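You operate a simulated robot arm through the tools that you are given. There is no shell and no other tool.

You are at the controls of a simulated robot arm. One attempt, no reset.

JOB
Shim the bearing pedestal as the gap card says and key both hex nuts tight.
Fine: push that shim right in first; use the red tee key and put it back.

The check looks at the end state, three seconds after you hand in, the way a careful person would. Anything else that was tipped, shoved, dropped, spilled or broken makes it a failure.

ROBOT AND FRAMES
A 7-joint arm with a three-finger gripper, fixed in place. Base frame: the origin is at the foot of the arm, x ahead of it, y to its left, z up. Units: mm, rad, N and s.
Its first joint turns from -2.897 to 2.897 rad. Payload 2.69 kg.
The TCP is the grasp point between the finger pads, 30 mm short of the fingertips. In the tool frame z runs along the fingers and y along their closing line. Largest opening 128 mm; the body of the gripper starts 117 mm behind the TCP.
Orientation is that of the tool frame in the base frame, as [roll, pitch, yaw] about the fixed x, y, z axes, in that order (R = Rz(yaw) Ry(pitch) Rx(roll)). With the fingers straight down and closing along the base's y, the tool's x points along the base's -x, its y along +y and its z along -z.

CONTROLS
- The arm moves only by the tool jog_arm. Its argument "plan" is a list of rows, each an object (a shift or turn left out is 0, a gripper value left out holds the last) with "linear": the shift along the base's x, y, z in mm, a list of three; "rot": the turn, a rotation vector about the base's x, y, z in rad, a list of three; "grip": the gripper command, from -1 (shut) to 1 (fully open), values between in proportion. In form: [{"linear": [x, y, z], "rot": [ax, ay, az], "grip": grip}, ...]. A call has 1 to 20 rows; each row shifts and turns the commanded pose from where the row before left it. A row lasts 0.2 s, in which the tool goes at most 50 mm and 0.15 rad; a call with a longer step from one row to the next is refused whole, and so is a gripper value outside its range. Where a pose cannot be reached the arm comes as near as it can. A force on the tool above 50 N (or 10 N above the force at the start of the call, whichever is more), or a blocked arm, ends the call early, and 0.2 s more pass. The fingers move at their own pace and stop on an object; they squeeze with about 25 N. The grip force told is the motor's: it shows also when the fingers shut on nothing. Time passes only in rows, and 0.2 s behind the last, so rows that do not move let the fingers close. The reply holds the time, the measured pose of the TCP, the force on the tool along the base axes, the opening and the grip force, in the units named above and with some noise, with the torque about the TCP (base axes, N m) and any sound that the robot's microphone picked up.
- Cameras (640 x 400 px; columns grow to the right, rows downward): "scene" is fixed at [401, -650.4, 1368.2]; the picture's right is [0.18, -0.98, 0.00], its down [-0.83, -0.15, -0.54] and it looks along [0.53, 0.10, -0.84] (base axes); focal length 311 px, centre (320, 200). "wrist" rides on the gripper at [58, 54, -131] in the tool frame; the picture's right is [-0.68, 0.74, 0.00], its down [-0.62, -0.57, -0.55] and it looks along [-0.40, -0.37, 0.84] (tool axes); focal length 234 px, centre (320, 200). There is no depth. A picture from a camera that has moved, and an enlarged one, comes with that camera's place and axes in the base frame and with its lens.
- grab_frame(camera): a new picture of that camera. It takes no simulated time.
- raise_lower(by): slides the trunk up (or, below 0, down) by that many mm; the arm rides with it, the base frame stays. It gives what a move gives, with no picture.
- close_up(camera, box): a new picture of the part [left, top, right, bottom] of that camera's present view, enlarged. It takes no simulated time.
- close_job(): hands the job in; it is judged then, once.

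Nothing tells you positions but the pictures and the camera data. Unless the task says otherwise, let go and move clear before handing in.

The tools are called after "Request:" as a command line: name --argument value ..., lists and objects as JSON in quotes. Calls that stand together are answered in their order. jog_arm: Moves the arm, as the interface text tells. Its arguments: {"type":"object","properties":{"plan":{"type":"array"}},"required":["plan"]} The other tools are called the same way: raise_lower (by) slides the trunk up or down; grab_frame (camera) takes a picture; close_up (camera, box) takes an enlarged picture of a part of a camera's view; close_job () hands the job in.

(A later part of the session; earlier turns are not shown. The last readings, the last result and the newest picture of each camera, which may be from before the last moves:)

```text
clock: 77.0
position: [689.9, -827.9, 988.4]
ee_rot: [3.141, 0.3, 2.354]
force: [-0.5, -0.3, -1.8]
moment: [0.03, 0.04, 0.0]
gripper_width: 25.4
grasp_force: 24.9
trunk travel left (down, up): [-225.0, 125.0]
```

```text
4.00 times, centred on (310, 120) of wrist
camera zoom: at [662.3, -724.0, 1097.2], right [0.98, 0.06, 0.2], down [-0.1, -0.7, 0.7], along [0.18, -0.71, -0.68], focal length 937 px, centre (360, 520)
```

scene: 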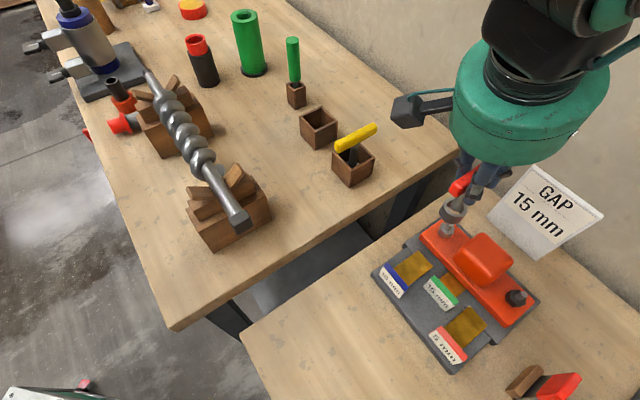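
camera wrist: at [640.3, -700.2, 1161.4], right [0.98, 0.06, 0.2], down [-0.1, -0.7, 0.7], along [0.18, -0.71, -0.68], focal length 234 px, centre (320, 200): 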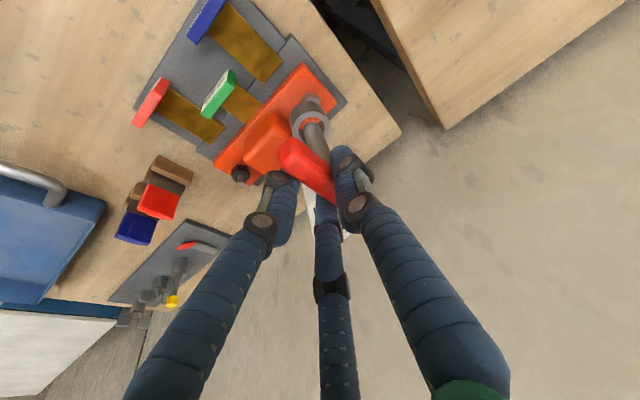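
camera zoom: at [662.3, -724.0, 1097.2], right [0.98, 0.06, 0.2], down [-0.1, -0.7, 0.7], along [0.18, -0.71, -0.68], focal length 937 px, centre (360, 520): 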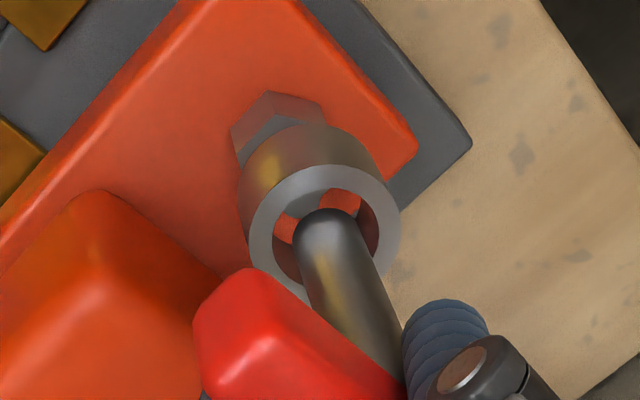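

Alignment looks good to about 1–2 mm. I'll lower in small steps and watch the forces.

Request:
jog_arm --plan '[{"linear": [0, 0, -4], "grip": -1}, {"linear": [0, 0, -4]}, {"linear": [0, 0, 0]}]'

Request:
jog_arm --plan '[{"linear": [0, 0, -3]}, {"linear": [0, 0, -3]}, {"linear": [0, 0, 0]}]'

Request:
jog_arm --plan '[{"linear": [0, 0, -2]}, {"linear": [0, 0, -2]}, {"linear": [0, 0, 0]}]'

Request:
close_up --camera "scene" --box '[430, 195, 480, 250]'

```text
clock: 77.8
position: [689.9, -828.0, 980.6]
ee_rot: [3.14, 0.297, 2.354]
force: [0.8, -0.5, -2.2]
moment: [0.02, -0.01, 0.01]
gripper_width: 25.4
grasp_force: 25.0
trunk travel left (down, up): [-225.0, 125.0]
```

```text
clock: 78.6
position: [690.9, -829.2, 976.1]
ee_rot: [3.139, 0.301, 2.355]
force: [-3.9, 6.2, 10.5]
moment: [0.73, 0.49, 0.07]
gripper_width: 25.2
grasp_force: 24.9
trunk travel left (down, up): [-225.0, 125.0]
```

```text
clock: 79.4
position: [691.8, -828.6, 975.7]
ee_rot: [3.141, 0.306, 2.354]
force: [2.9, 1.4, 26.7]
moment: [0.25, -0.21, -0.01]
gripper_width: 25.3
grasp_force: 24.9
trunk travel left (down, up): [-225.0, 125.0]
```

```text
7.27 times, centred on (455, 222) of scene
camera zoom: at [401.0, -650.4, 1368.2], right [0.18, -0.98, 0.0], down [-0.83, -0.15, -0.54], along [0.53, 0.1, -0.84], focal length 2260 px, centre (-662, 36)
```

zoom: 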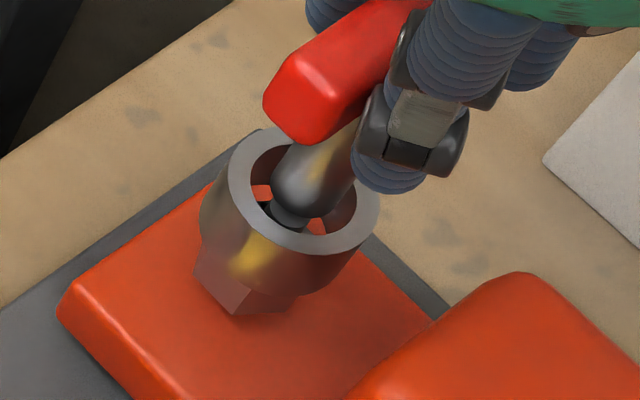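

Contact at TCP z≈976 with about 27 N. I need to see whether the ring is resting on the nut's corners or is already over it.

Request:
close_up --camera "scene" --box '[438, 205, 468, 240]'

Request:
close_up --camera "wrist" --box '[280, 80, 340, 150]'

Request:
grab_frame --camera "wrist"

```text
11.43 times, centred on (453, 222) of scene
camera zoom: at [401.0, -650.4, 1368.2], right [0.18, -0.98, 0.0], down [-0.83, -0.15, -0.54], along [0.53, 0.1, -0.84], focal length 3552 px, centre (-1200, -57)
```

zoom: 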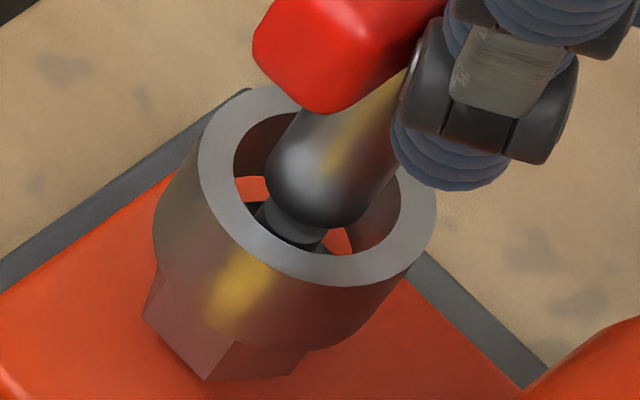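

```text
5.71 times, centred on (310, 115) of wrist
camera zoom: at [662.4, -724.1, 1083.3], right [0.98, 0.06, 0.2], down [-0.1, -0.7, 0.71], along [0.19, -0.71, -0.68], focal length 1338 px, centre (377, 686)
```

zoom: 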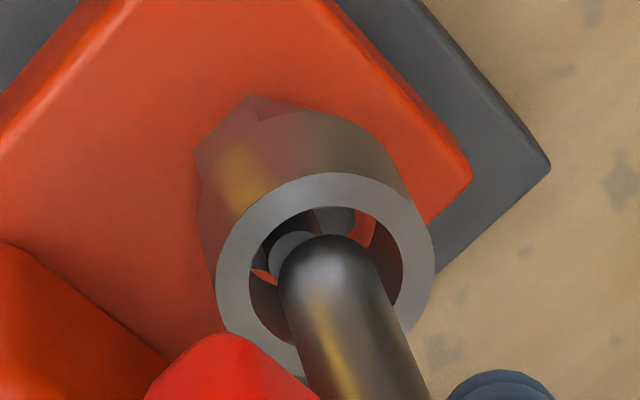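

```text
taken
camera wrist: at [662.4, -724.1, 1083.3], right [0.98, 0.06, 0.2], down [-0.1, -0.7, 0.71], along [0.19, -0.71, -0.68], focal length 234 px, centre (320, 200)
```

wrist: 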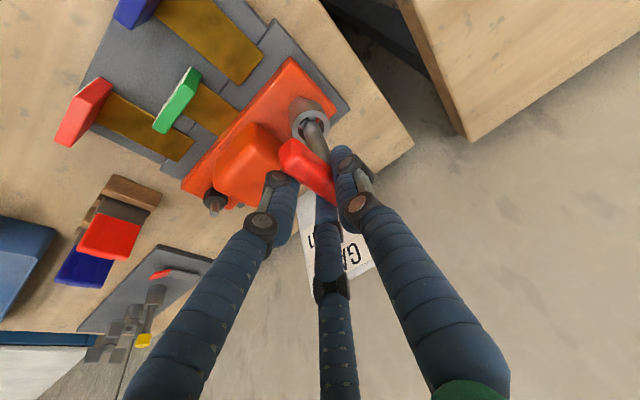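

The ring bottom is sitting on the nut's top rather than around it, and the images suggest it's 2–4 mm too far in +w. I'll lift off slightly, correct, and look again.

Request:
jog_arm --plan '[{"linear": [0, 0, 5], "grip": -1}, {"linear": [0, 0, 5]}, {"linear": [-2.1, -2.1, 0]}, {"linear": [0, 0, 0]}]'

Request:
close_up --camera "scene" --box '[438, 205, 468, 240]'

Request:
close_up --camera "wrist" --box '[280, 80, 340, 150]'

```text
clock: 80.4
position: [688.4, -829.7, 979.6]
ee_rot: [3.139, 0.298, 2.355]
force: [-0.3, 0.6, -1.7]
moment: [0.04, 0.03, 0.01]
gripper_width: 25.6
grasp_force: 25.0
trunk travel left (down, up): [-225.0, 125.0]
```

```text
11.43 times, centred on (453, 222) of scene
camera zoom: at [401.0, -650.4, 1368.2], right [0.18, -0.98, 0.0], down [-0.83, -0.15, -0.54], along [0.53, 0.1, -0.84], focal length 3552 px, centre (-1200, -57)
```

zoom: 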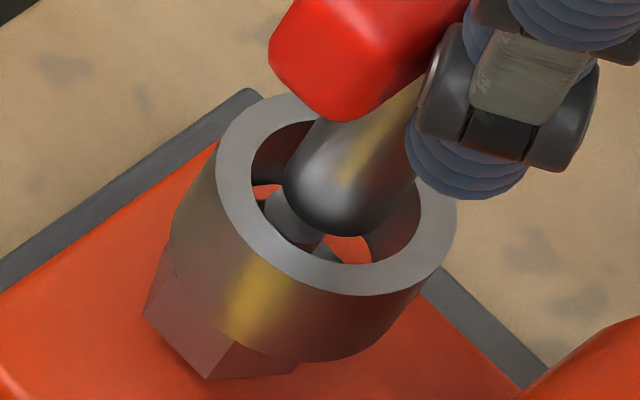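

```text
5.71 times, centred on (310, 115) of wrist
camera zoom: at [659.9, -725.4, 1087.7], right [0.98, 0.06, 0.2], down [-0.1, -0.7, 0.7], along [0.18, -0.71, -0.68], focal length 1338 px, centre (377, 686)
```

zoom: 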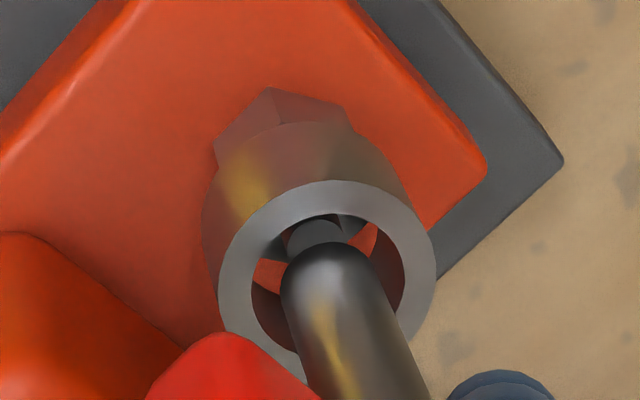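

Both nuts have flats facing ±s. The socket now looks centred to within about a millimetre, so I'll trim slightly and try lowering again at this angle.

Request:
jog_arm --plan '[{"linear": [1.0, -0.4, 0], "grip": -1}, {"linear": [0, 0, -2.5]}, {"linear": [0, 0, -2]}, {"linear": [0, 0, 0]}]'

Request:
jog_arm --plan '[{"linear": [0, 0, -1.5]}, {"linear": [0, 0, -1]}, {"linear": [0, 0, 0]}]'

Request:
close_up --camera "scene" --box '[438, 205, 468, 240]'

Request:
close_up --camera "wrist" --box '[280, 80, 340, 150]'

```text
clock: 81.4
position: [689.5, -832.8, 976.6]
ee_rot: [3.141, 0.299, 2.355]
force: [-1.2, -0.3, 2.9]
moment: [0.05, 0.07, 0.0]
gripper_width: 25.3
grasp_force: 24.9
trunk travel left (down, up): [-225.0, 125.0]
```

```text
clock: 82.2
position: [690.1, -832.5, 976.0]
ee_rot: [3.139, 0.302, 2.354]
force: [-1.9, -2.7, 12.6]
moment: [-0.17, -0.05, -0.02]
gripper_width: 25.3
grasp_force: 24.1
trunk travel left (down, up): [-225.0, 125.0]
```

```text
11.43 times, centred on (453, 222) of scene
camera zoom: at [401.0, -650.4, 1368.2], right [0.18, -0.98, 0.0], down [-0.83, -0.15, -0.54], along [0.53, 0.1, -0.84], focal length 3552 px, centre (-1200, -57)
```

zoom: 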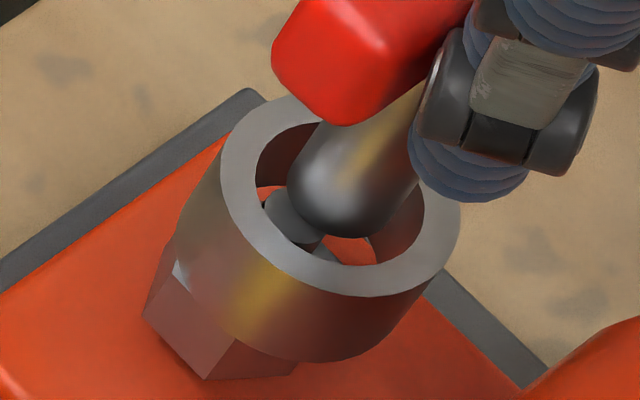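

```text
5.71 times, centred on (310, 115) of wrist
camera zoom: at [661.0, -726.5, 1084.0], right [0.98, 0.06, 0.2], down [-0.1, -0.7, 0.71], along [0.19, -0.71, -0.68], focal length 1338 px, centre (377, 686)
```

zoom: 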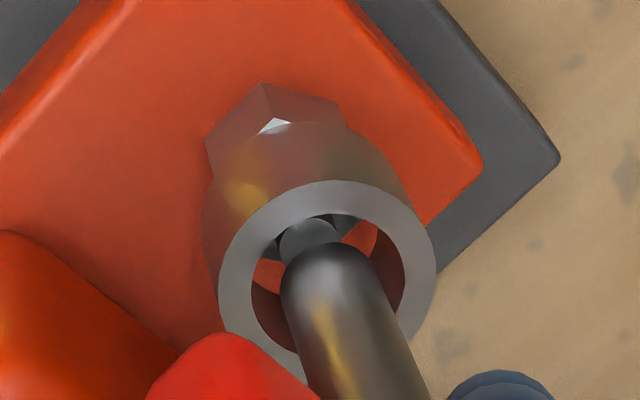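

Triangulating with both cameras puts the nut axis at about (s 1080.5, w -93.9) and the socket axis at about (1085.9, -95.6). So I was about 6 mm too far out. I'll lift, correct and retry.

Request:
jog_arm --plan '[{"linear": [0, 0, 4], "grip": -1}, {"linear": [0, 0, 3]}, {"linear": [-2.76, 5.16, 0]}, {"linear": [0, 0, 0]}]'

Request:
close_up --camera "scene" --box '[438, 205, 468, 240]'

Request:
close_up --camera "wrist" --box '[280, 80, 340, 150]'

```text
clock: 83.2
position: [686.4, -824.8, 979.7]
ee_rot: [3.141, 0.298, 2.354]
force: [-0.4, -0.1, -1.7]
moment: [0.02, 0.05, 0.0]
gripper_width: 25.6
grasp_force: 25.2
trunk travel left (down, up): [-225.0, 125.0]
```

```text
11.43 times, centred on (453, 222) of scene
camera zoom: at [401.0, -650.4, 1368.2], right [0.18, -0.98, 0.0], down [-0.83, -0.15, -0.54], along [0.53, 0.1, -0.84], focal length 3552 px, centre (-1200, -57)
```

zoom: 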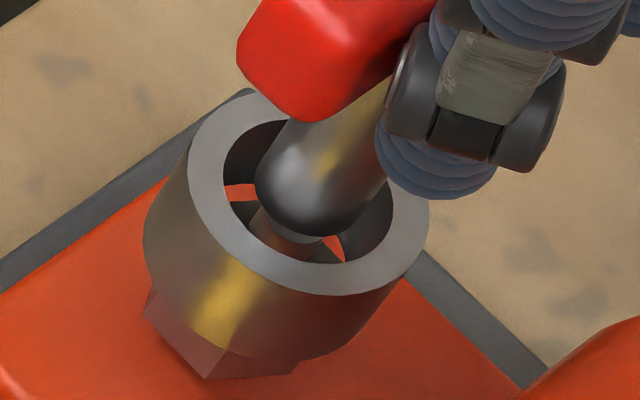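

```text
5.71 times, centred on (310, 115) of wrist
camera zoom: at [658.2, -720.7, 1088.8], right [0.98, 0.06, 0.2], down [-0.1, -0.7, 0.7], along [0.18, -0.71, -0.68], focal length 1338 px, centre (377, 686)
```

zoom: 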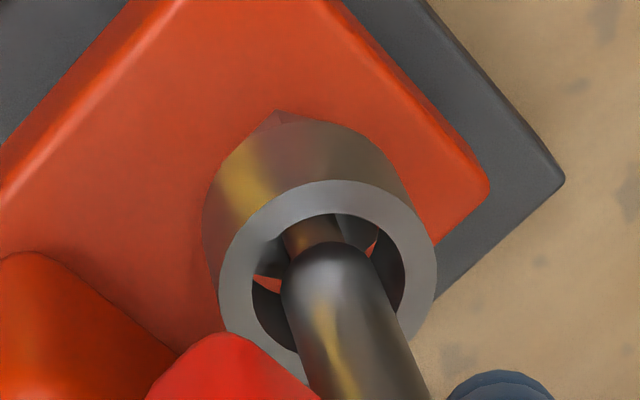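

Request:
jog_arm --plan '[{"linear": [0.4, -1.1, 0], "grip": -1}, {"linear": [0, 0, -2.5]}, {"linear": [0, 0, -2]}, {"linear": [0, 0, 0]}]'

Request:
jog_arm --plan '[{"linear": [0, 0, -1.5]}, {"linear": [0, 0, -1.5]}, {"linear": [0, 0, 0]}]'

Request:
close_up --camera "scene" --box '[438, 205, 468, 240]'

Request:
close_up --camera "wrist" --box '[280, 80, 340, 150]'

```text
clock: 84.2
position: [687.5, -827.1, 975.8]
ee_rot: [3.14, 0.298, 2.355]
force: [0.8, -0.3, -2.0]
moment: [0.01, 0.02, -0.01]
gripper_width: 25.1
grasp_force: 25.1
trunk travel left (down, up): [-225.0, 125.0]
```

```text
clock: 85.0
position: [686.7, -828.0, 972.9]
ee_rot: [3.14, 0.298, 2.356]
force: [0.8, 1.2, -2.2]
moment: [0.13, -0.05, -0.02]
gripper_width: 25.2
grasp_force: 25.3
trunk travel left (down, up): [-225.0, 125.0]
```

```text
11.43 times, centred on (453, 222) of scene
camera zoom: at [401.0, -650.4, 1368.2], right [0.18, -0.98, 0.0], down [-0.83, -0.15, -0.54], along [0.53, 0.1, -0.84], focal length 3552 px, centre (-1200, -57)
```

zoom: 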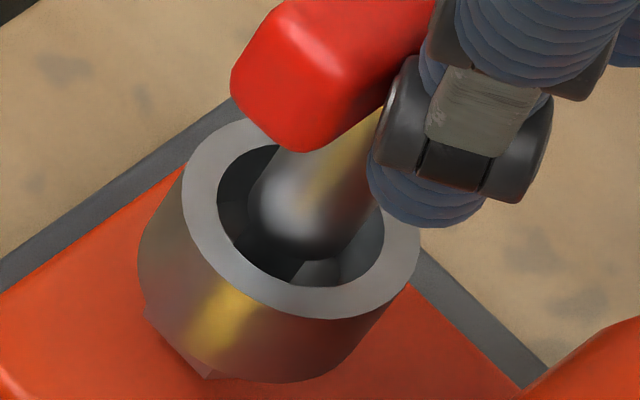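

```text
5.71 times, centred on (310, 115) of wrist
camera zoom: at [658.6, -722.6, 1080.6], right [0.98, 0.06, 0.2], down [-0.1, -0.7, 0.7], along [0.18, -0.71, -0.68], focal length 1338 px, centre (377, 686)
```

zoom: 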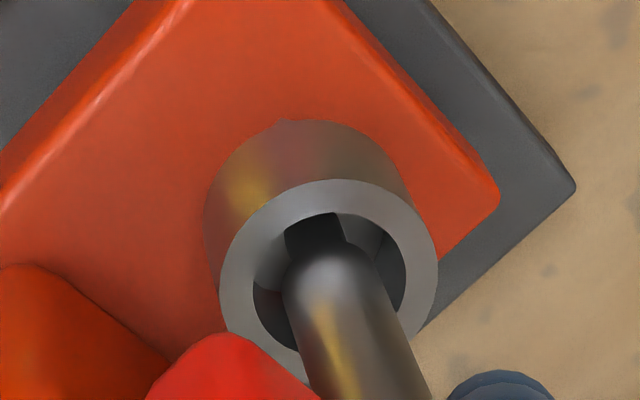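

It's now going down past the earlier contact height with no force, so the ring is slipping over the nut. Continuing down gently.

Request:
jog_arm --plan '[{"linear": [0, 0, -1.5], "grip": -1}, {"linear": [0, 0, -1.5]}, {"linear": [0, 0, 0]}]'

Request:
jog_arm --plan '[{"linear": [0, 0, -1.5]}, {"linear": [0, 0, -1.5]}, {"linear": [0, 0, 0]}]'

Request:
close_up --camera "scene" --box '[438, 205, 468, 240]'

```text
clock: 85.8
position: [686.9, -825.8, 968.8]
ee_rot: [3.141, 0.297, 2.354]
force: [0.1, 0.1, -2.4]
moment: [0.08, -0.02, -0.02]
gripper_width: 25.3
grasp_force: 25.4
trunk travel left (down, up): [-225.0, 125.0]
```

```text
clock: 86.6
position: [685.7, -827.7, 967.0]
ee_rot: [3.139, 0.299, 2.356]
force: [0.1, 0.4, -1.5]
moment: [-0.04, -0.06, 0.0]
gripper_width: 25.5
grasp_force: 24.6
trunk travel left (down, up): [-225.0, 125.0]
```

```text
11.43 times, centred on (453, 222) of scene
camera zoom: at [401.0, -650.4, 1368.2], right [0.18, -0.98, 0.0], down [-0.83, -0.15, -0.54], along [0.53, 0.1, -0.84], focal length 3552 px, centre (-1200, -57)
```

zoom: 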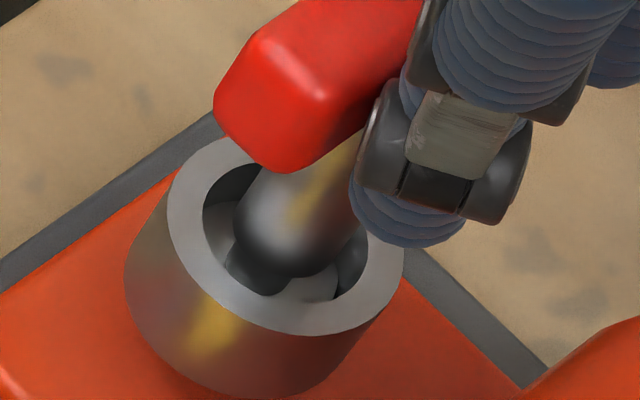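

Request:
jog_arm --plan '[{"linear": [0, 0, -1], "grip": -1}, {"linear": [0, 0, -1]}, {"linear": [0, 0, 0]}]'

Request:
jog_arm --plan '[{"linear": [0, 0, -1]}, {"linear": [0, 0, -1]}, {"linear": [0, 0, 0]}]'

```text
clock: 87.4
position: [686.3, -827.4, 965.0]
ee_rot: [3.139, 0.297, 2.355]
force: [2.9, 0.7, -2.2]
moment: [-0.01, -0.09, 0.0]
gripper_width: 25.2
grasp_force: 25.5
trunk travel left (down, up): [-225.0, 125.0]
```

```text
clock: 88.2
position: [687.2, -827.4, 962.8]
ee_rot: [3.141, 0.297, 2.354]
force: [-0.7, 0.7, -1.5]
moment: [0.02, 0.05, -0.04]
gripper_width: 25.4
grasp_force: 25.7
trunk travel left (down, up): [-225.0, 125.0]
```

Request:
jog_arm --plan '[{"linear": [0, 0, -1], "grip": -1}, {"linear": [0, 0, -1]}, {"linear": [0, 0, 0]}]'

Request:
jog_arm --plan '[{"linear": [0, 0, -1]}, {"linear": [0, 0, -1]}, {"linear": [0, 0, 0]}]'

Request:
close_up --camera "scene" --box '[438, 205, 468, 240]'

Request:
close_up --camera "wrist" --box '[270, 80, 350, 170]'

```text
clock: 89.0
position: [687.8, -825.9, 960.7]
ee_rot: [3.14, 0.298, 2.354]
force: [-0.4, 0.0, -2.4]
moment: [0.02, 0.03, 0.0]
gripper_width: 25.4
grasp_force: 25.3
trunk travel left (down, up): [-225.0, 125.0]
```

```text
clock: 89.8
position: [687.8, -827.7, 958.2]
ee_rot: [3.138, 0.299, 2.354]
force: [0.2, 0.1, -2.7]
moment: [0.04, 0.02, -0.03]
gripper_width: 25.3
grasp_force: 25.5
trunk travel left (down, up): [-225.0, 125.0]
```

```text
11.43 times, centred on (453, 222) of scene
camera zoom: at [401.0, -650.4, 1368.2], right [0.18, -0.98, 0.0], down [-0.83, -0.15, -0.54], along [0.53, 0.1, -0.84], focal length 3552 px, centre (-1200, -57)
```

zoom: 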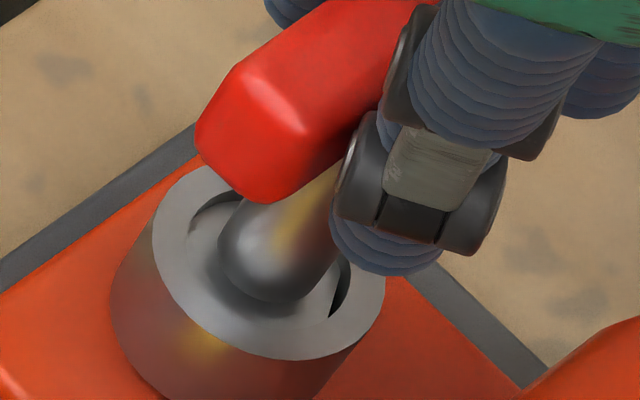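

```text
4.44 times, centred on (310, 125) of wrist
camera zoom: at [658.4, -722.5, 1066.5], right [0.98, 0.06, 0.2], down [-0.1, -0.7, 0.7], along [0.18, -0.71, -0.68], focal length 1041 px, centre (364, 533)
```

zoom: 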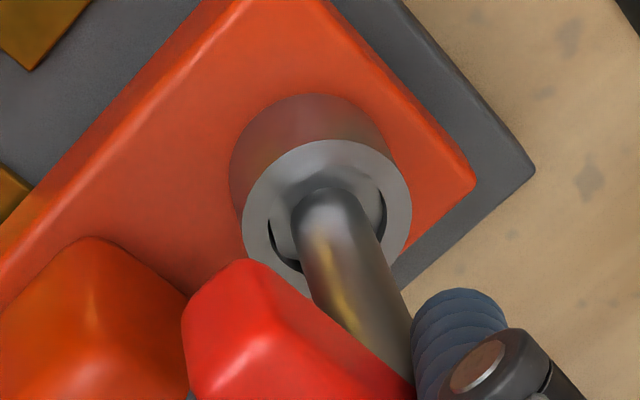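

Request:
jog_arm --plan '[{"linear": [0, 0, -1], "grip": -1}, {"linear": [0, 0, -1]}, {"linear": [0, 0, 0]}]'

Request:
jog_arm --plan '[{"linear": [0, 0, -1]}, {"linear": [0, 0, -1]}, {"linear": [0, 0, 0]}]'

```text
clock: 90.6
position: [686.5, -826.8, 957.1]
ee_rot: [3.138, 0.297, 2.354]
force: [-0.5, -0.2, -2.5]
moment: [0.02, 0.01, -0.03]
gripper_width: 25.2
grasp_force: 24.8
trunk travel left (down, up): [-225.0, 125.0]
```

```text
clock: 91.4
position: [686.6, -826.4, 954.0]
ee_rot: [3.139, 0.297, 2.354]
force: [0.2, -1.0, -2.5]
moment: [0.0, -0.05, 0.0]
gripper_width: 25.3
grasp_force: 24.6
trunk travel left (down, up): [-225.0, 125.0]
```

Request:
close_up --camera "scene" --box '[438, 205, 468, 240]'

Request:
jog_arm --plan '[{"linear": [0, 0, -1]}, {"linear": [0, 0, -0.5]}, {"linear": [0, 0, 0]}]'

```text
11.43 times, centred on (453, 222) of scene
camera zoom: at [401.0, -650.4, 1368.2], right [0.18, -0.98, 0.0], down [-0.83, -0.15, -0.54], along [0.53, 0.1, -0.84], focal length 3552 px, centre (-1200, -57)
```

zoom: 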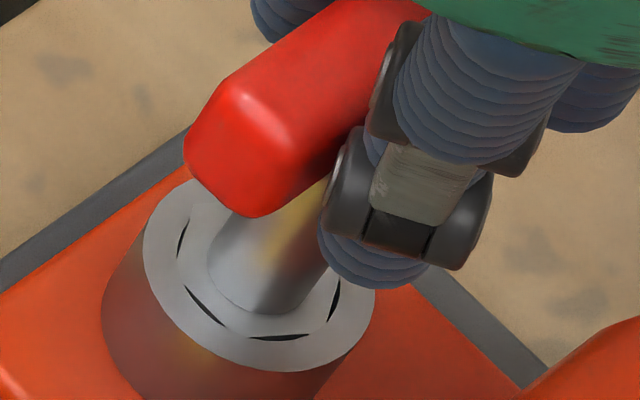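

```text
clock: 92.2
position: [687.4, -826.8, 953.4]
ee_rot: [3.138, 0.301, 2.355]
force: [-2.6, -1.3, 5.8]
moment: [-0.13, 0.09, -0.02]
gripper_width: 25.3
grasp_force: 25.0
trunk travel left (down, up): [-225.0, 125.0]
```

Seated: the nut is flush inside the ring, with light contact at z=953. Now I'll turn clockwise in small steps about the nut axis and watch the torque.

Request:
jog_arm --plan '[{"linear": [0.2, 0.5, 0.5], "rot": [0, 0, -0.05], "grip": -1}, {"linear": [0.2, 0.5, 0], "rot": [0, 0, -0.05]}, {"linear": [0.24, 0.48, 0], "rot": [0, 0, -0.05]}, {"linear": [0.25, 0.47, 0], "rot": [0, 0, -0.05]}]'

Request:
close_up --camera "scene" --box '[438, 205, 468, 240]'

```text
clock: 93.2
position: [686.8, -824.3, 954.4]
ee_rot: [3.139, 0.299, 2.152]
force: [2.3, -0.3, 3.8]
moment: [-0.11, -0.43, 0.05]
gripper_width: 25.2
grasp_force: 25.1
trunk travel left (down, up): [-225.0, 125.0]
```

```text
11.43 times, centred on (453, 222) of scene
camera zoom: at [401.0, -650.4, 1368.2], right [0.18, -0.98, 0.0], down [-0.83, -0.15, -0.54], along [0.53, 0.1, -0.84], focal length 3552 px, centre (-1200, -57)
```

zoom: 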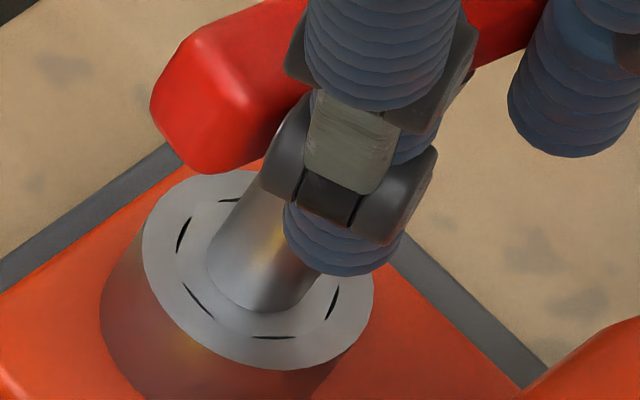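

Request:
jog_arm --plan '[{"linear": [0.29, 0.45, 0], "rot": [0, 0, -0.05], "grip": -1}, {"linear": [0.3, 0.44, 0], "rot": [0, 0, -0.05]}, {"linear": [0.33, 0.42, 0], "rot": [0, 0, -0.05]}, {"linear": [0.34, 0.41, 0], "rot": [0, 0, -0.05]}]'

Request:
close_up --camera "scene" --box '[438, 205, 468, 240]'

```text
clock: 94.2
position: [688.9, -822.6, 954.0]
ee_rot: [3.141, 0.299, 1.955]
force: [1.1, -3.3, 2.5]
moment: [-0.35, -0.37, 0.09]
gripper_width: 25.2
grasp_force: 25.4
trunk travel left (down, up): [-225.0, 125.0]
```

```text
11.43 times, centred on (453, 222) of scene
camera zoom: at [401.0, -650.4, 1368.2], right [0.18, -0.98, 0.0], down [-0.83, -0.15, -0.54], along [0.53, 0.1, -0.84], focal length 3552 px, centre (-1200, -57)
```

zoom: 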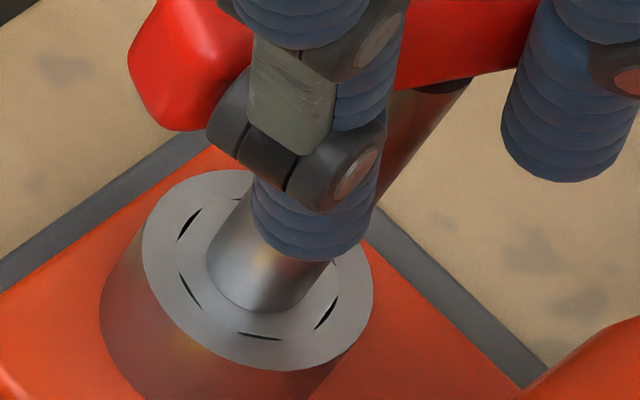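

The nut is turning with the key: the flats visible inside the ring are rotating clockwise. Continuing the stroke.

Request:
jog_arm --plan '[{"linear": [0.37, 0.39, 0], "rot": [0, 0, -0.05], "grip": -1}, {"linear": [0.38, 0.37, 0], "rot": [0, 0, -0.05]}, {"linear": [0.41, 0.35, 0], "rot": [0, 0, -0.05]}, {"linear": [0.42, 0.33, 0], "rot": [0, 0, -0.05]}, {"linear": [0.44, 0.31, 0], "rot": [0, 0, -0.05]}, {"linear": [0.45, 0.29, 0], "rot": [0, 0, -0.05]}]'

Request:
close_up --camera "scene" --box '[438, 205, 468, 240]'

```text
clock: 95.6
position: [690.4, -821.1, 953.5]
ee_rot: [3.139, 0.298, 1.656]
force: [-0.7, -1.2, 2.8]
moment: [-0.42, -0.27, 0.26]
gripper_width: 25.5
grasp_force: 25.2
trunk travel left (down, up): [-225.0, 125.0]
```

```text
11.43 times, centred on (453, 222) of scene
camera zoom: at [401.0, -650.4, 1368.2], right [0.18, -0.98, 0.0], down [-0.83, -0.15, -0.54], along [0.53, 0.1, -0.84], focal length 3552 px, centre (-1200, -57)
```

zoom: 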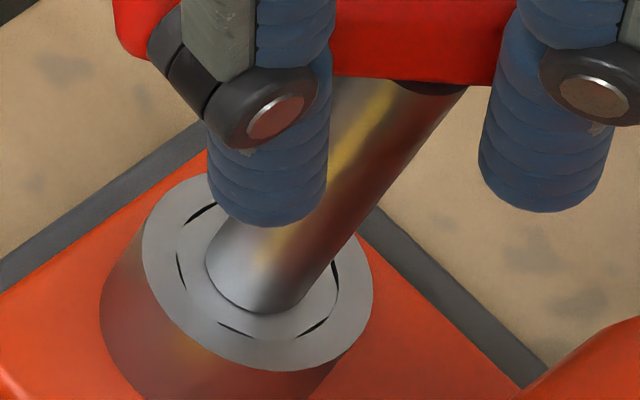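

Request:
jog_arm --plan '[{"linear": [0.46, 0.26, 0], "rot": [0, 0, -0.05], "grip": -1}, {"linear": [0.47, 0.24, 0], "rot": [0, 0, -0.05]}]'

Request:
close_up --camera "scene" --box '[438, 205, 468, 240]'

Request:
grab_frame --camera "wrist"

```text
clock: 96.2
position: [692.4, -820.2, 954.9]
ee_rot: [3.139, 0.298, 1.556]
force: [-1.7, -0.9, 2.2]
moment: [-0.26, -0.13, 0.25]
gripper_width: 25.7
grasp_force: 24.3
trunk travel left (down, up): [-225.0, 125.0]
```

```text
11.43 times, centred on (453, 222) of scene
camera zoom: at [401.0, -650.4, 1368.2], right [0.18, -0.98, 0.0], down [-0.83, -0.15, -0.54], along [0.53, 0.1, -0.84], focal length 3552 px, centre (-1200, -57)
```

zoom: 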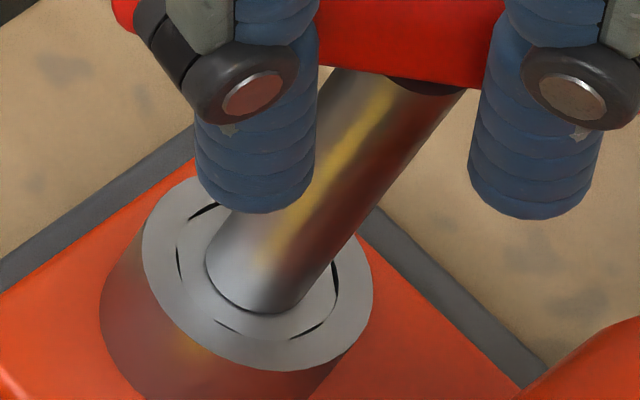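

```text
taken
camera wrist: at [747.5, -726.8, 1062.2], right [0.73, -0.66, 0.2], down [-0.57, -0.42, 0.7], along [-0.38, -0.63, -0.68], focal length 234 px, centre (320, 200)
```

wrist: 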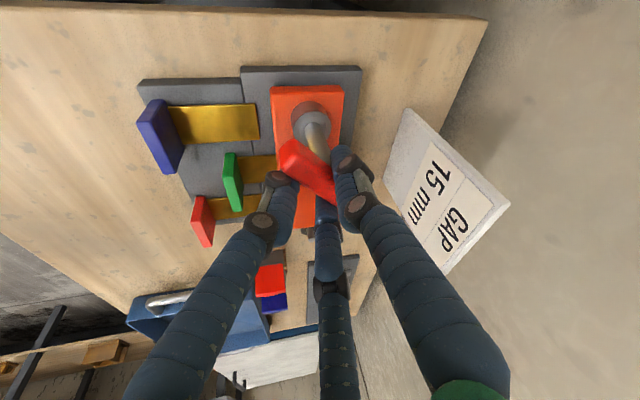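

Request:
jog_arm --plan '[{"linear": [0.49, 0.21, 0], "rot": [0, 0, -0.05], "grip": -1}, {"linear": [0.5, 0.19, 0], "rot": [0, 0, -0.05]}]'

Request:
close_up --camera "scene" --box '[438, 205, 468, 240]'

Request:
jog_arm --plan '[{"linear": [0.51, 0.16, 0], "rot": [0, 0, -0.05], "grip": -1}, {"linear": [0.51, 0.14, 0], "rot": [0, 0, -0.05]}]'

Request:
close_up --camera "scene" --box '[438, 205, 468, 240]'

```text
clock: 96.8
position: [692.9, -819.4, 952.8]
ee_rot: [3.141, 0.301, 1.455]
force: [-1.4, 0.0, 2.8]
moment: [-0.17, -0.18, 0.22]
gripper_width: 25.4
grasp_force: 25.1
trunk travel left (down, up): [-225.0, 125.0]
```

```text
11.43 times, centred on (453, 222) of scene
camera zoom: at [401.0, -650.4, 1368.2], right [0.18, -0.98, 0.0], down [-0.83, -0.15, -0.54], along [0.53, 0.1, -0.84], focal length 3552 px, centre (-1200, -57)
```

zoom: 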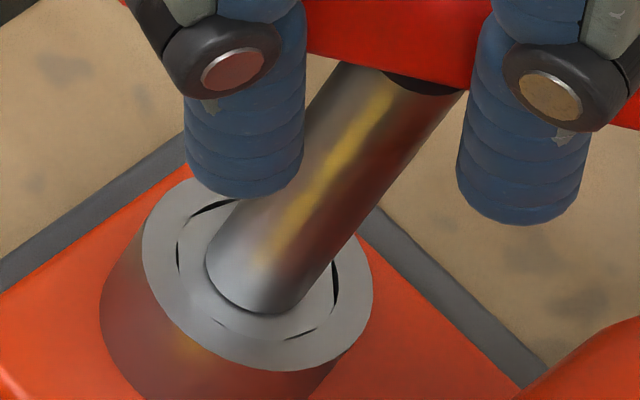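

```text
clock: 97.4
position: [693.3, -819.9, 953.1]
ee_rot: [3.14, 0.299, 1.355]
force: [1.6, 3.1, 2.2]
moment: [-0.01, -0.31, 0.29]
gripper_width: 25.2
grasp_force: 25.2
trunk travel left (down, up): [-225.0, 125.0]
```

```text
11.43 times, centred on (453, 222) of scene
camera zoom: at [401.0, -650.4, 1368.2], right [0.18, -0.98, 0.0], down [-0.83, -0.15, -0.54], along [0.53, 0.1, -0.84], focal length 3552 px, centre (-1200, -57)
```

zoom: 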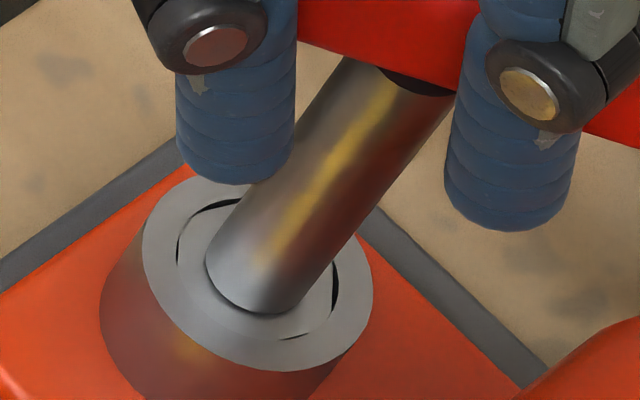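

Request:
jog_arm --plan '[{"linear": [0.52, 0.11, 0], "rot": [0, 0, -0.05], "grip": -1}, {"linear": [0.53, 0.09, 0], "rot": [0, 0, -0.05]}, {"linear": [0.53, 0.06, 0], "rot": [0, 0, -0.05]}, {"linear": [0.53, 0.04, 0], "rot": [0, 0, -0.05]}]'

Request:
close_up --camera "scene" --box '[438, 205, 468, 240]'

```text
clock: 98.4
position: [696.0, -819.0, 954.1]
ee_rot: [3.14, 0.299, 1.157]
force: [1.9, 6.5, 2.7]
moment: [0.2, -0.27, 0.3]
gripper_width: 25.5
grasp_force: 25.2
trunk travel left (down, up): [-225.0, 125.0]
```

```text
11.43 times, centred on (453, 222) of scene
camera zoom: at [401.0, -650.4, 1368.2], right [0.18, -0.98, 0.0], down [-0.83, -0.15, -0.54], along [0.53, 0.1, -0.84], focal length 3552 px, centre (-1200, -57)
```

zoom: 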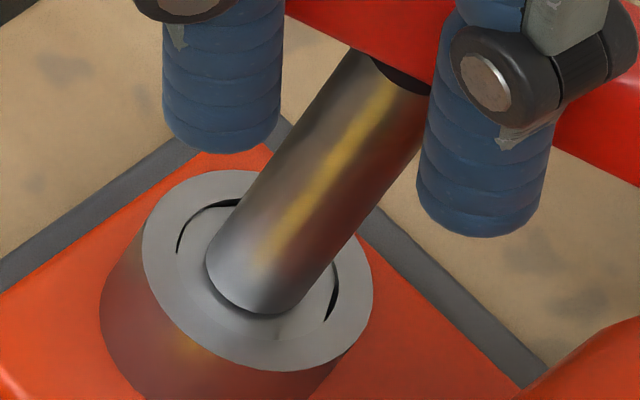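

Request:
jog_arm --plan '[{"linear": [0.53, 0.01, 0], "rot": [0, 0, -0.05], "grip": -1}, {"linear": [0.53, -0.02, 0], "rot": [0, 0, -0.05]}, {"linear": [0.53, -0.05, 0], "rot": [0, 0, -0.05]}, {"linear": [0.53, -0.07, 0], "rot": [0, 0, -0.05]}]'

Request:
close_up --camera "scene" --box '[438, 205, 468, 240]'

Request:
grab_frame --camera "wrist"

```text
clock: 99.4
position: [697.2, -820.5, 954.1]
ee_rot: [3.141, 0.301, 0.956]
force: [4.3, 6.8, 3.6]
moment: [0.24, -0.36, 0.31]
gripper_width: 25.4
grasp_force: 24.3
trunk travel left (down, up): [-225.0, 125.0]
```

```text
11.43 times, centred on (453, 222) of scene
camera zoom: at [401.0, -650.4, 1368.2], right [0.18, -0.98, 0.0], down [-0.83, -0.15, -0.54], along [0.53, 0.1, -0.84], focal length 3552 px, centre (-1200, -57)
```

zoom: 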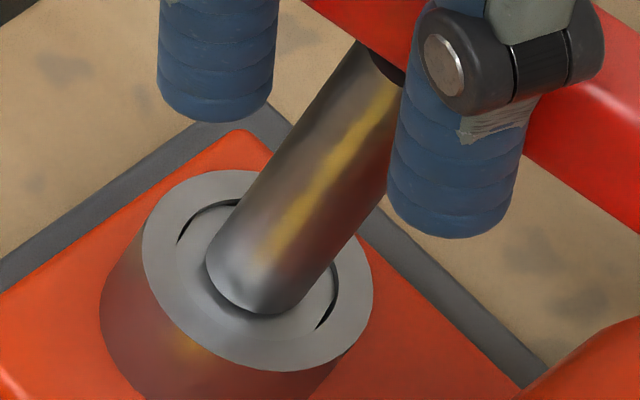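

```text
taken
camera wrist: at [797.3, -772.9, 1062.1], right [0.23, -0.95, 0.2], down [-0.71, -0.02, 0.7], along [-0.67, -0.3, -0.68], focal length 234 px, centre (320, 200)
```

wrist: 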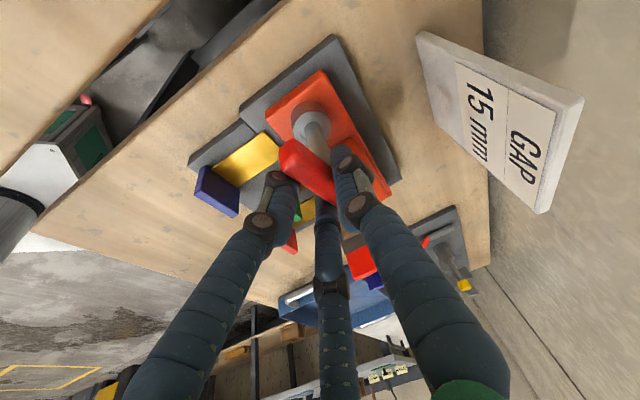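

Request:
close_up --camera "wrist" --box '[260, 60, 360, 200]'

Request:
close_up --camera "scene" --box '[420, 140, 500, 240]'

```text
2.86 times, centred on (310, 130) of wrist
camera zoom: at [797.3, -772.9, 1062.1], right [0.23, -0.95, 0.2], down [-0.71, -0.02, 0.7], along [-0.67, -0.3, -0.68], focal length 669 px, centre (349, 400)
```

zoom: 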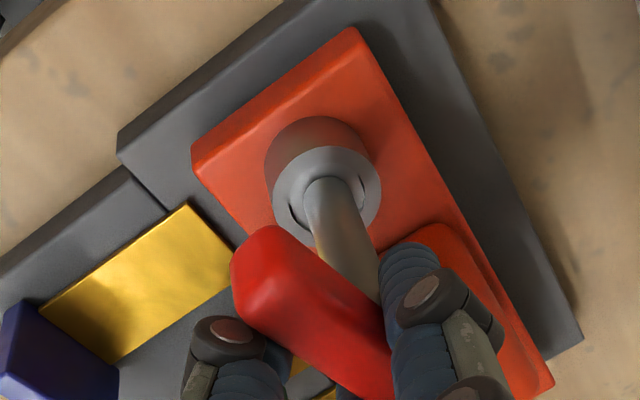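

```text
4.00 times, centred on (460, 190) of scene
camera zoom: at [401.0, -650.4, 1368.2], right [0.18, -0.98, 0.0], down [-0.83, -0.15, -0.54], along [0.53, 0.1, -0.84], focal length 1243 px, centre (-240, 240)
```

zoom: 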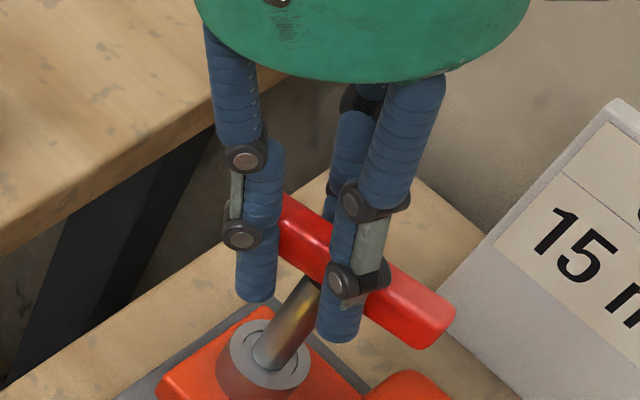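

The nut turns 1:1 with the key; no slip in the grip and about 70° turned, at a steady 0.3 N·m. No hard stop yet, and my reach in this direction is running out. I'll lift off, swing back 120° and re-seat for another stroke.

Request:
jog_arm --plan '[{"linear": [-0.53, 0.07, 0], "rot": [0, 0, 0.05], "grip": -1}, {"linear": [0, 0, 8]}, {"linear": [0, 0, 8]}, {"linear": [0, 0, 7]}, {"linear": [0, 0, 0]}]'

Request:
close_up --camera "scene" --box '[430, 190, 470, 240]'

```text
clock: 100.6
position: [697.1, -821.2, 977.5]
ee_rot: [3.14, 0.3, 1.007]
force: [0.5, 0.1, -2.6]
moment: [0.05, -0.04, 0.0]
gripper_width: 25.3
grasp_force: 24.7
trunk travel left (down, up): [-225.0, 125.0]
```

```text
8.00 times, centred on (450, 215) of scene
camera zoom: at [401.0, -650.4, 1368.2], right [0.18, -0.98, 0.0], down [-0.83, -0.15, -0.54], along [0.53, 0.1, -0.84], focal length 2487 px, centre (-720, 80)
```

zoom: 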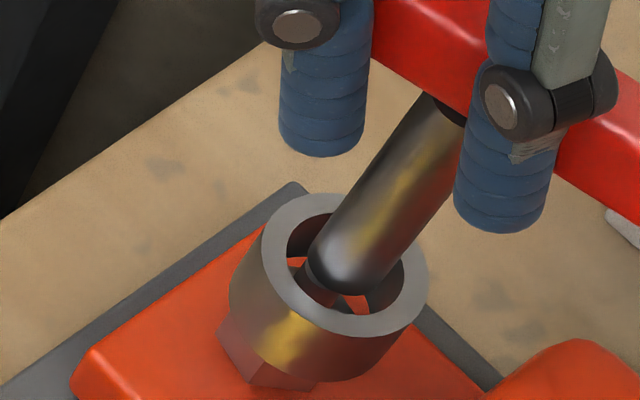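

Request:
jog_arm --plan '[{"linear": [-1.6, 0.05, 0], "rot": [0, 0, 0.15], "grip": -1}, {"linear": [-1.59, -0.18, 0], "rot": [0, 0, 0.15]}, {"linear": [-1.54, -0.42, 0], "rot": [0, 0, 0.15]}, {"linear": [-1.46, -0.64, 0], "rot": [0, 0, 0.15]}, {"linear": [-1.35, -0.86, 0], "rot": [0, 0, 0.15]}, {"linear": [-1.21, -1.05, 0], "rot": [0, 0, 0.15]}, {"linear": [-1.04, -1.22, 0], "rot": [0, 0, 0.15]}, {"linear": [-0.84, -1.36, 0], "rot": [0, 0, 0.15]}, {"linear": [-0.63, -1.47, 0], "rot": [0, 0, 0.15]}, {"linear": [-0.4, -1.55, 0], "rot": [0, 0, 0.15]}, {"linear": [-0.17, -1.59, 0], "rot": [0, 0, 0.15]}, {"linear": [0.07, -1.6, 0], "rot": [0, 0, 0.15]}, {"linear": [0.31, -1.57, 0], "rot": [0, 0, 0.15]}, {"linear": [0.52, -1.45, 0], "rot": [0, 0, 0.144]}, {"linear": [0, 0, 0]}]'

Request:
close_up --camera "scene" --box '[430, 190, 470, 240]'

Request:
grab_frame --camera "wrist"

Request:
close_up --camera "wrist" --box '[260, 60, 360, 200]'

```text
clock: 103.8
position: [686.7, -834.9, 976.9]
ee_rot: [3.139, 0.299, 3.101]
force: [-0.4, -0.4, -2.2]
moment: [-0.01, 0.03, 0.03]
gripper_width: 25.2
grasp_force: 25.2
trunk travel left (down, up): [-225.0, 125.0]
```

```text
8.00 times, centred on (450, 215) of scene
camera zoom: at [401.0, -650.4, 1368.2], right [0.18, -0.98, 0.0], down [-0.83, -0.15, -0.54], along [0.53, 0.1, -0.84], focal length 2487 px, centre (-720, 80)
```

zoom: 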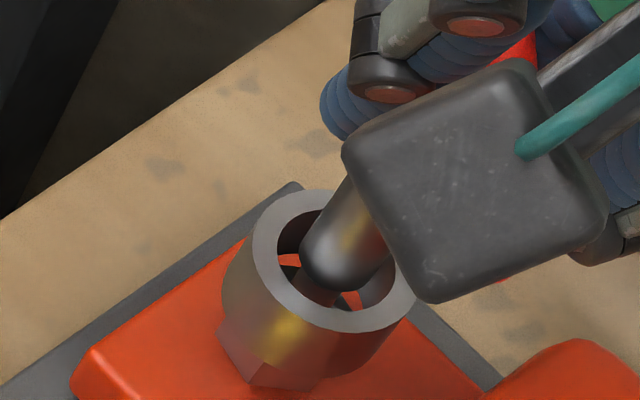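

```text
taken
camera wrist: at [595.4, -777.5, 1085.2], right [0.67, 0.71, 0.2], down [0.4, -0.58, 0.7], along [0.62, -0.39, -0.68], focal length 234 px, centre (320, 200)
```

wrist: 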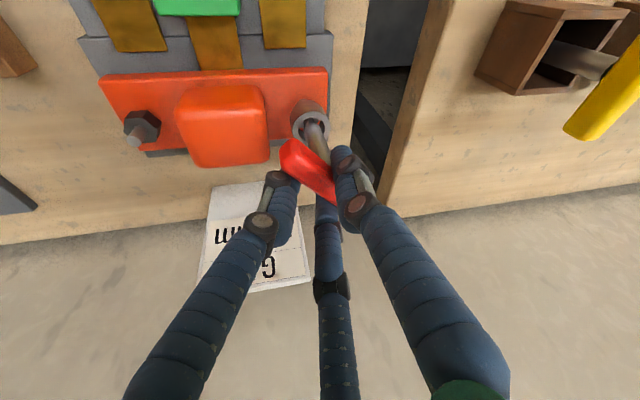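

```text
2.86 times, centred on (310, 130) of wrist
camera zoom: at [595.4, -777.5, 1085.2], right [0.67, 0.71, 0.2], down [0.4, -0.58, 0.7], along [0.62, -0.39, -0.68], focal length 669 px, centre (349, 400)
```

zoom: 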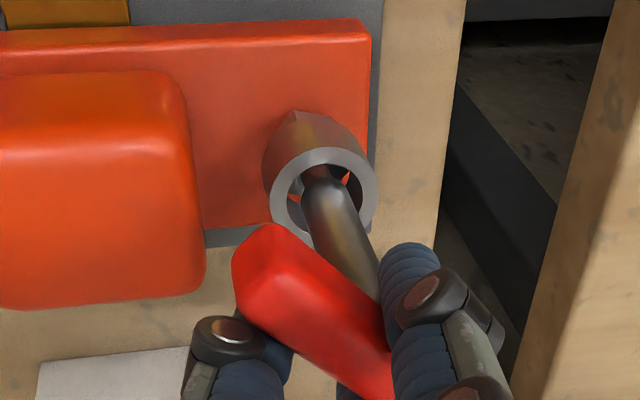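

Request:
jog_arm --plan '[{"linear": [-0.15, -2.1, 0], "grip": -1}, {"linear": [0, 0, 0]}]'

Request:
close_up --camera "scene" --box '[430, 190, 470, 240]'

Request:
close_up --camera "wrist" --box '[280, 80, 340, 150]'

```text
clock: 104.4
position: [686.5, -836.9, 976.1]
ee_rot: [3.138, 0.299, 3.1]
force: [0.1, 0.6, -2.1]
moment: [0.0, 0.0, -0.04]
gripper_width: 25.3
grasp_force: 25.5
trunk travel left (down, up): [-225.0, 125.0]
```

```text
8.00 times, centred on (450, 215) of scene
camera zoom: at [401.0, -650.4, 1368.2], right [0.18, -0.98, 0.0], down [-0.83, -0.15, -0.54], along [0.53, 0.1, -0.84], focal length 2487 px, centre (-720, 80)
```

zoom: 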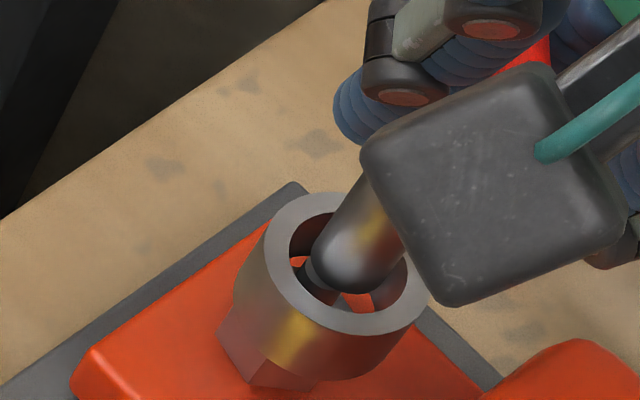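

```text
5.71 times, centred on (310, 115) of wrist
camera zoom: at [595.3, -779.8, 1085.2], right [0.68, 0.71, 0.2], down [0.4, -0.58, 0.7], along [0.62, -0.4, -0.68], focal length 1338 px, centre (377, 686)
```

zoom: 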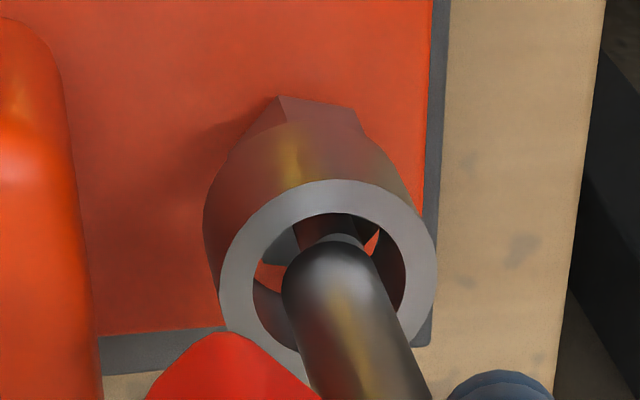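

Request:
jog_arm --plan '[{"linear": [0, 0, -2], "grip": -1}, {"linear": [0, 0, -2]}, {"linear": [0, 0, -2]}, {"linear": [0, 0, 0]}]'

Request:
jog_arm --plan '[{"linear": [0, 0, -2]}, {"linear": [0, 0, -2]}, {"linear": [0, 0, 0]}]'

```text
clock: 105.4
position: [686.9, -837.6, 972.5]
ee_rot: [3.141, 0.303, 3.101]
force: [-0.4, 0.3, 11.2]
moment: [0.17, -0.14, 0.02]
gripper_width: 25.2
grasp_force: 25.6
trunk travel left (down, up): [-225.0, 125.0]
```

```text
clock: 106.2
position: [685.3, -837.0, 972.6]
ee_rot: [-3.136, 0.303, 3.102]
force: [0.4, -4.0, 31.7]
moment: [0.17, -0.43, -0.08]
gripper_width: 25.7
grasp_force: 24.8
trunk travel left (down, up): [-225.0, 125.0]
```

Contact on the nut's top, not seated. I'll ease off to light pressure and make a small angular search.

Request:
jog_arm --plan '[{"linear": [0, 0, 3], "grip": -1}, {"linear": [0, 0, 1.5]}, {"linear": [0, 0, 0]}]'

Request:
close_up --camera "scene" --box '[438, 205, 468, 240]'

Request:
close_up --camera "wrist" --box '[280, 80, 340, 150]'

```text
clock: 107.0
position: [684.9, -837.2, 970.8]
ee_rot: [3.138, 0.299, 3.1]
force: [1.5, -3.6, 13.2]
moment: [-0.09, -0.36, -0.07]
gripper_width: 25.3
grasp_force: 25.1
trunk travel left (down, up): [-225.0, 125.0]
```

```text
11.43 times, centred on (453, 222) of scene
camera zoom: at [401.0, -650.4, 1368.2], right [0.18, -0.98, 0.0], down [-0.83, -0.15, -0.54], along [0.53, 0.1, -0.84], focal length 3552 px, centre (-1200, -57)
```

zoom: 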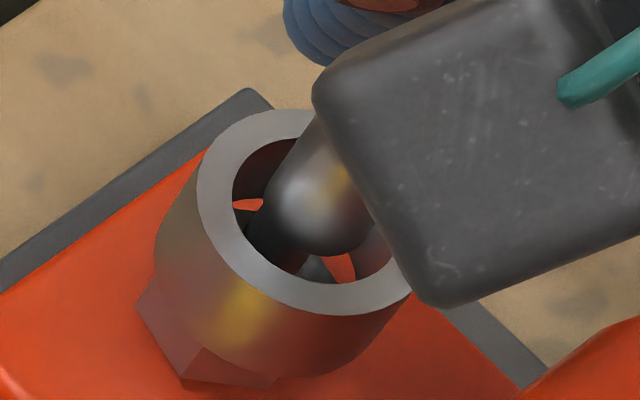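

```text
5.71 times, centred on (310, 115) of wrist
camera zoom: at [594.0, -779.1, 1079.5], right [0.68, 0.71, 0.2], down [0.4, -0.58, 0.7], along [0.62, -0.39, -0.68], focal length 1338 px, centre (377, 686)
```

zoom: 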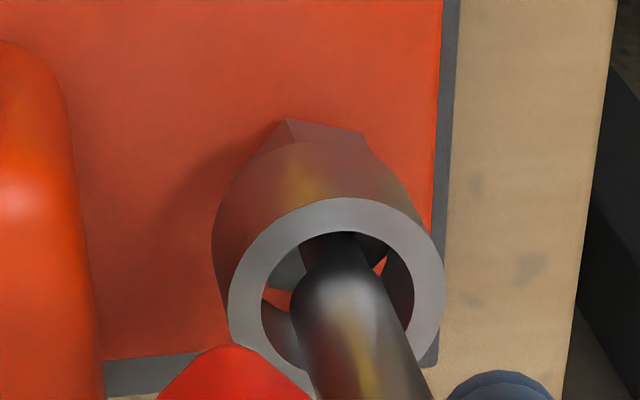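

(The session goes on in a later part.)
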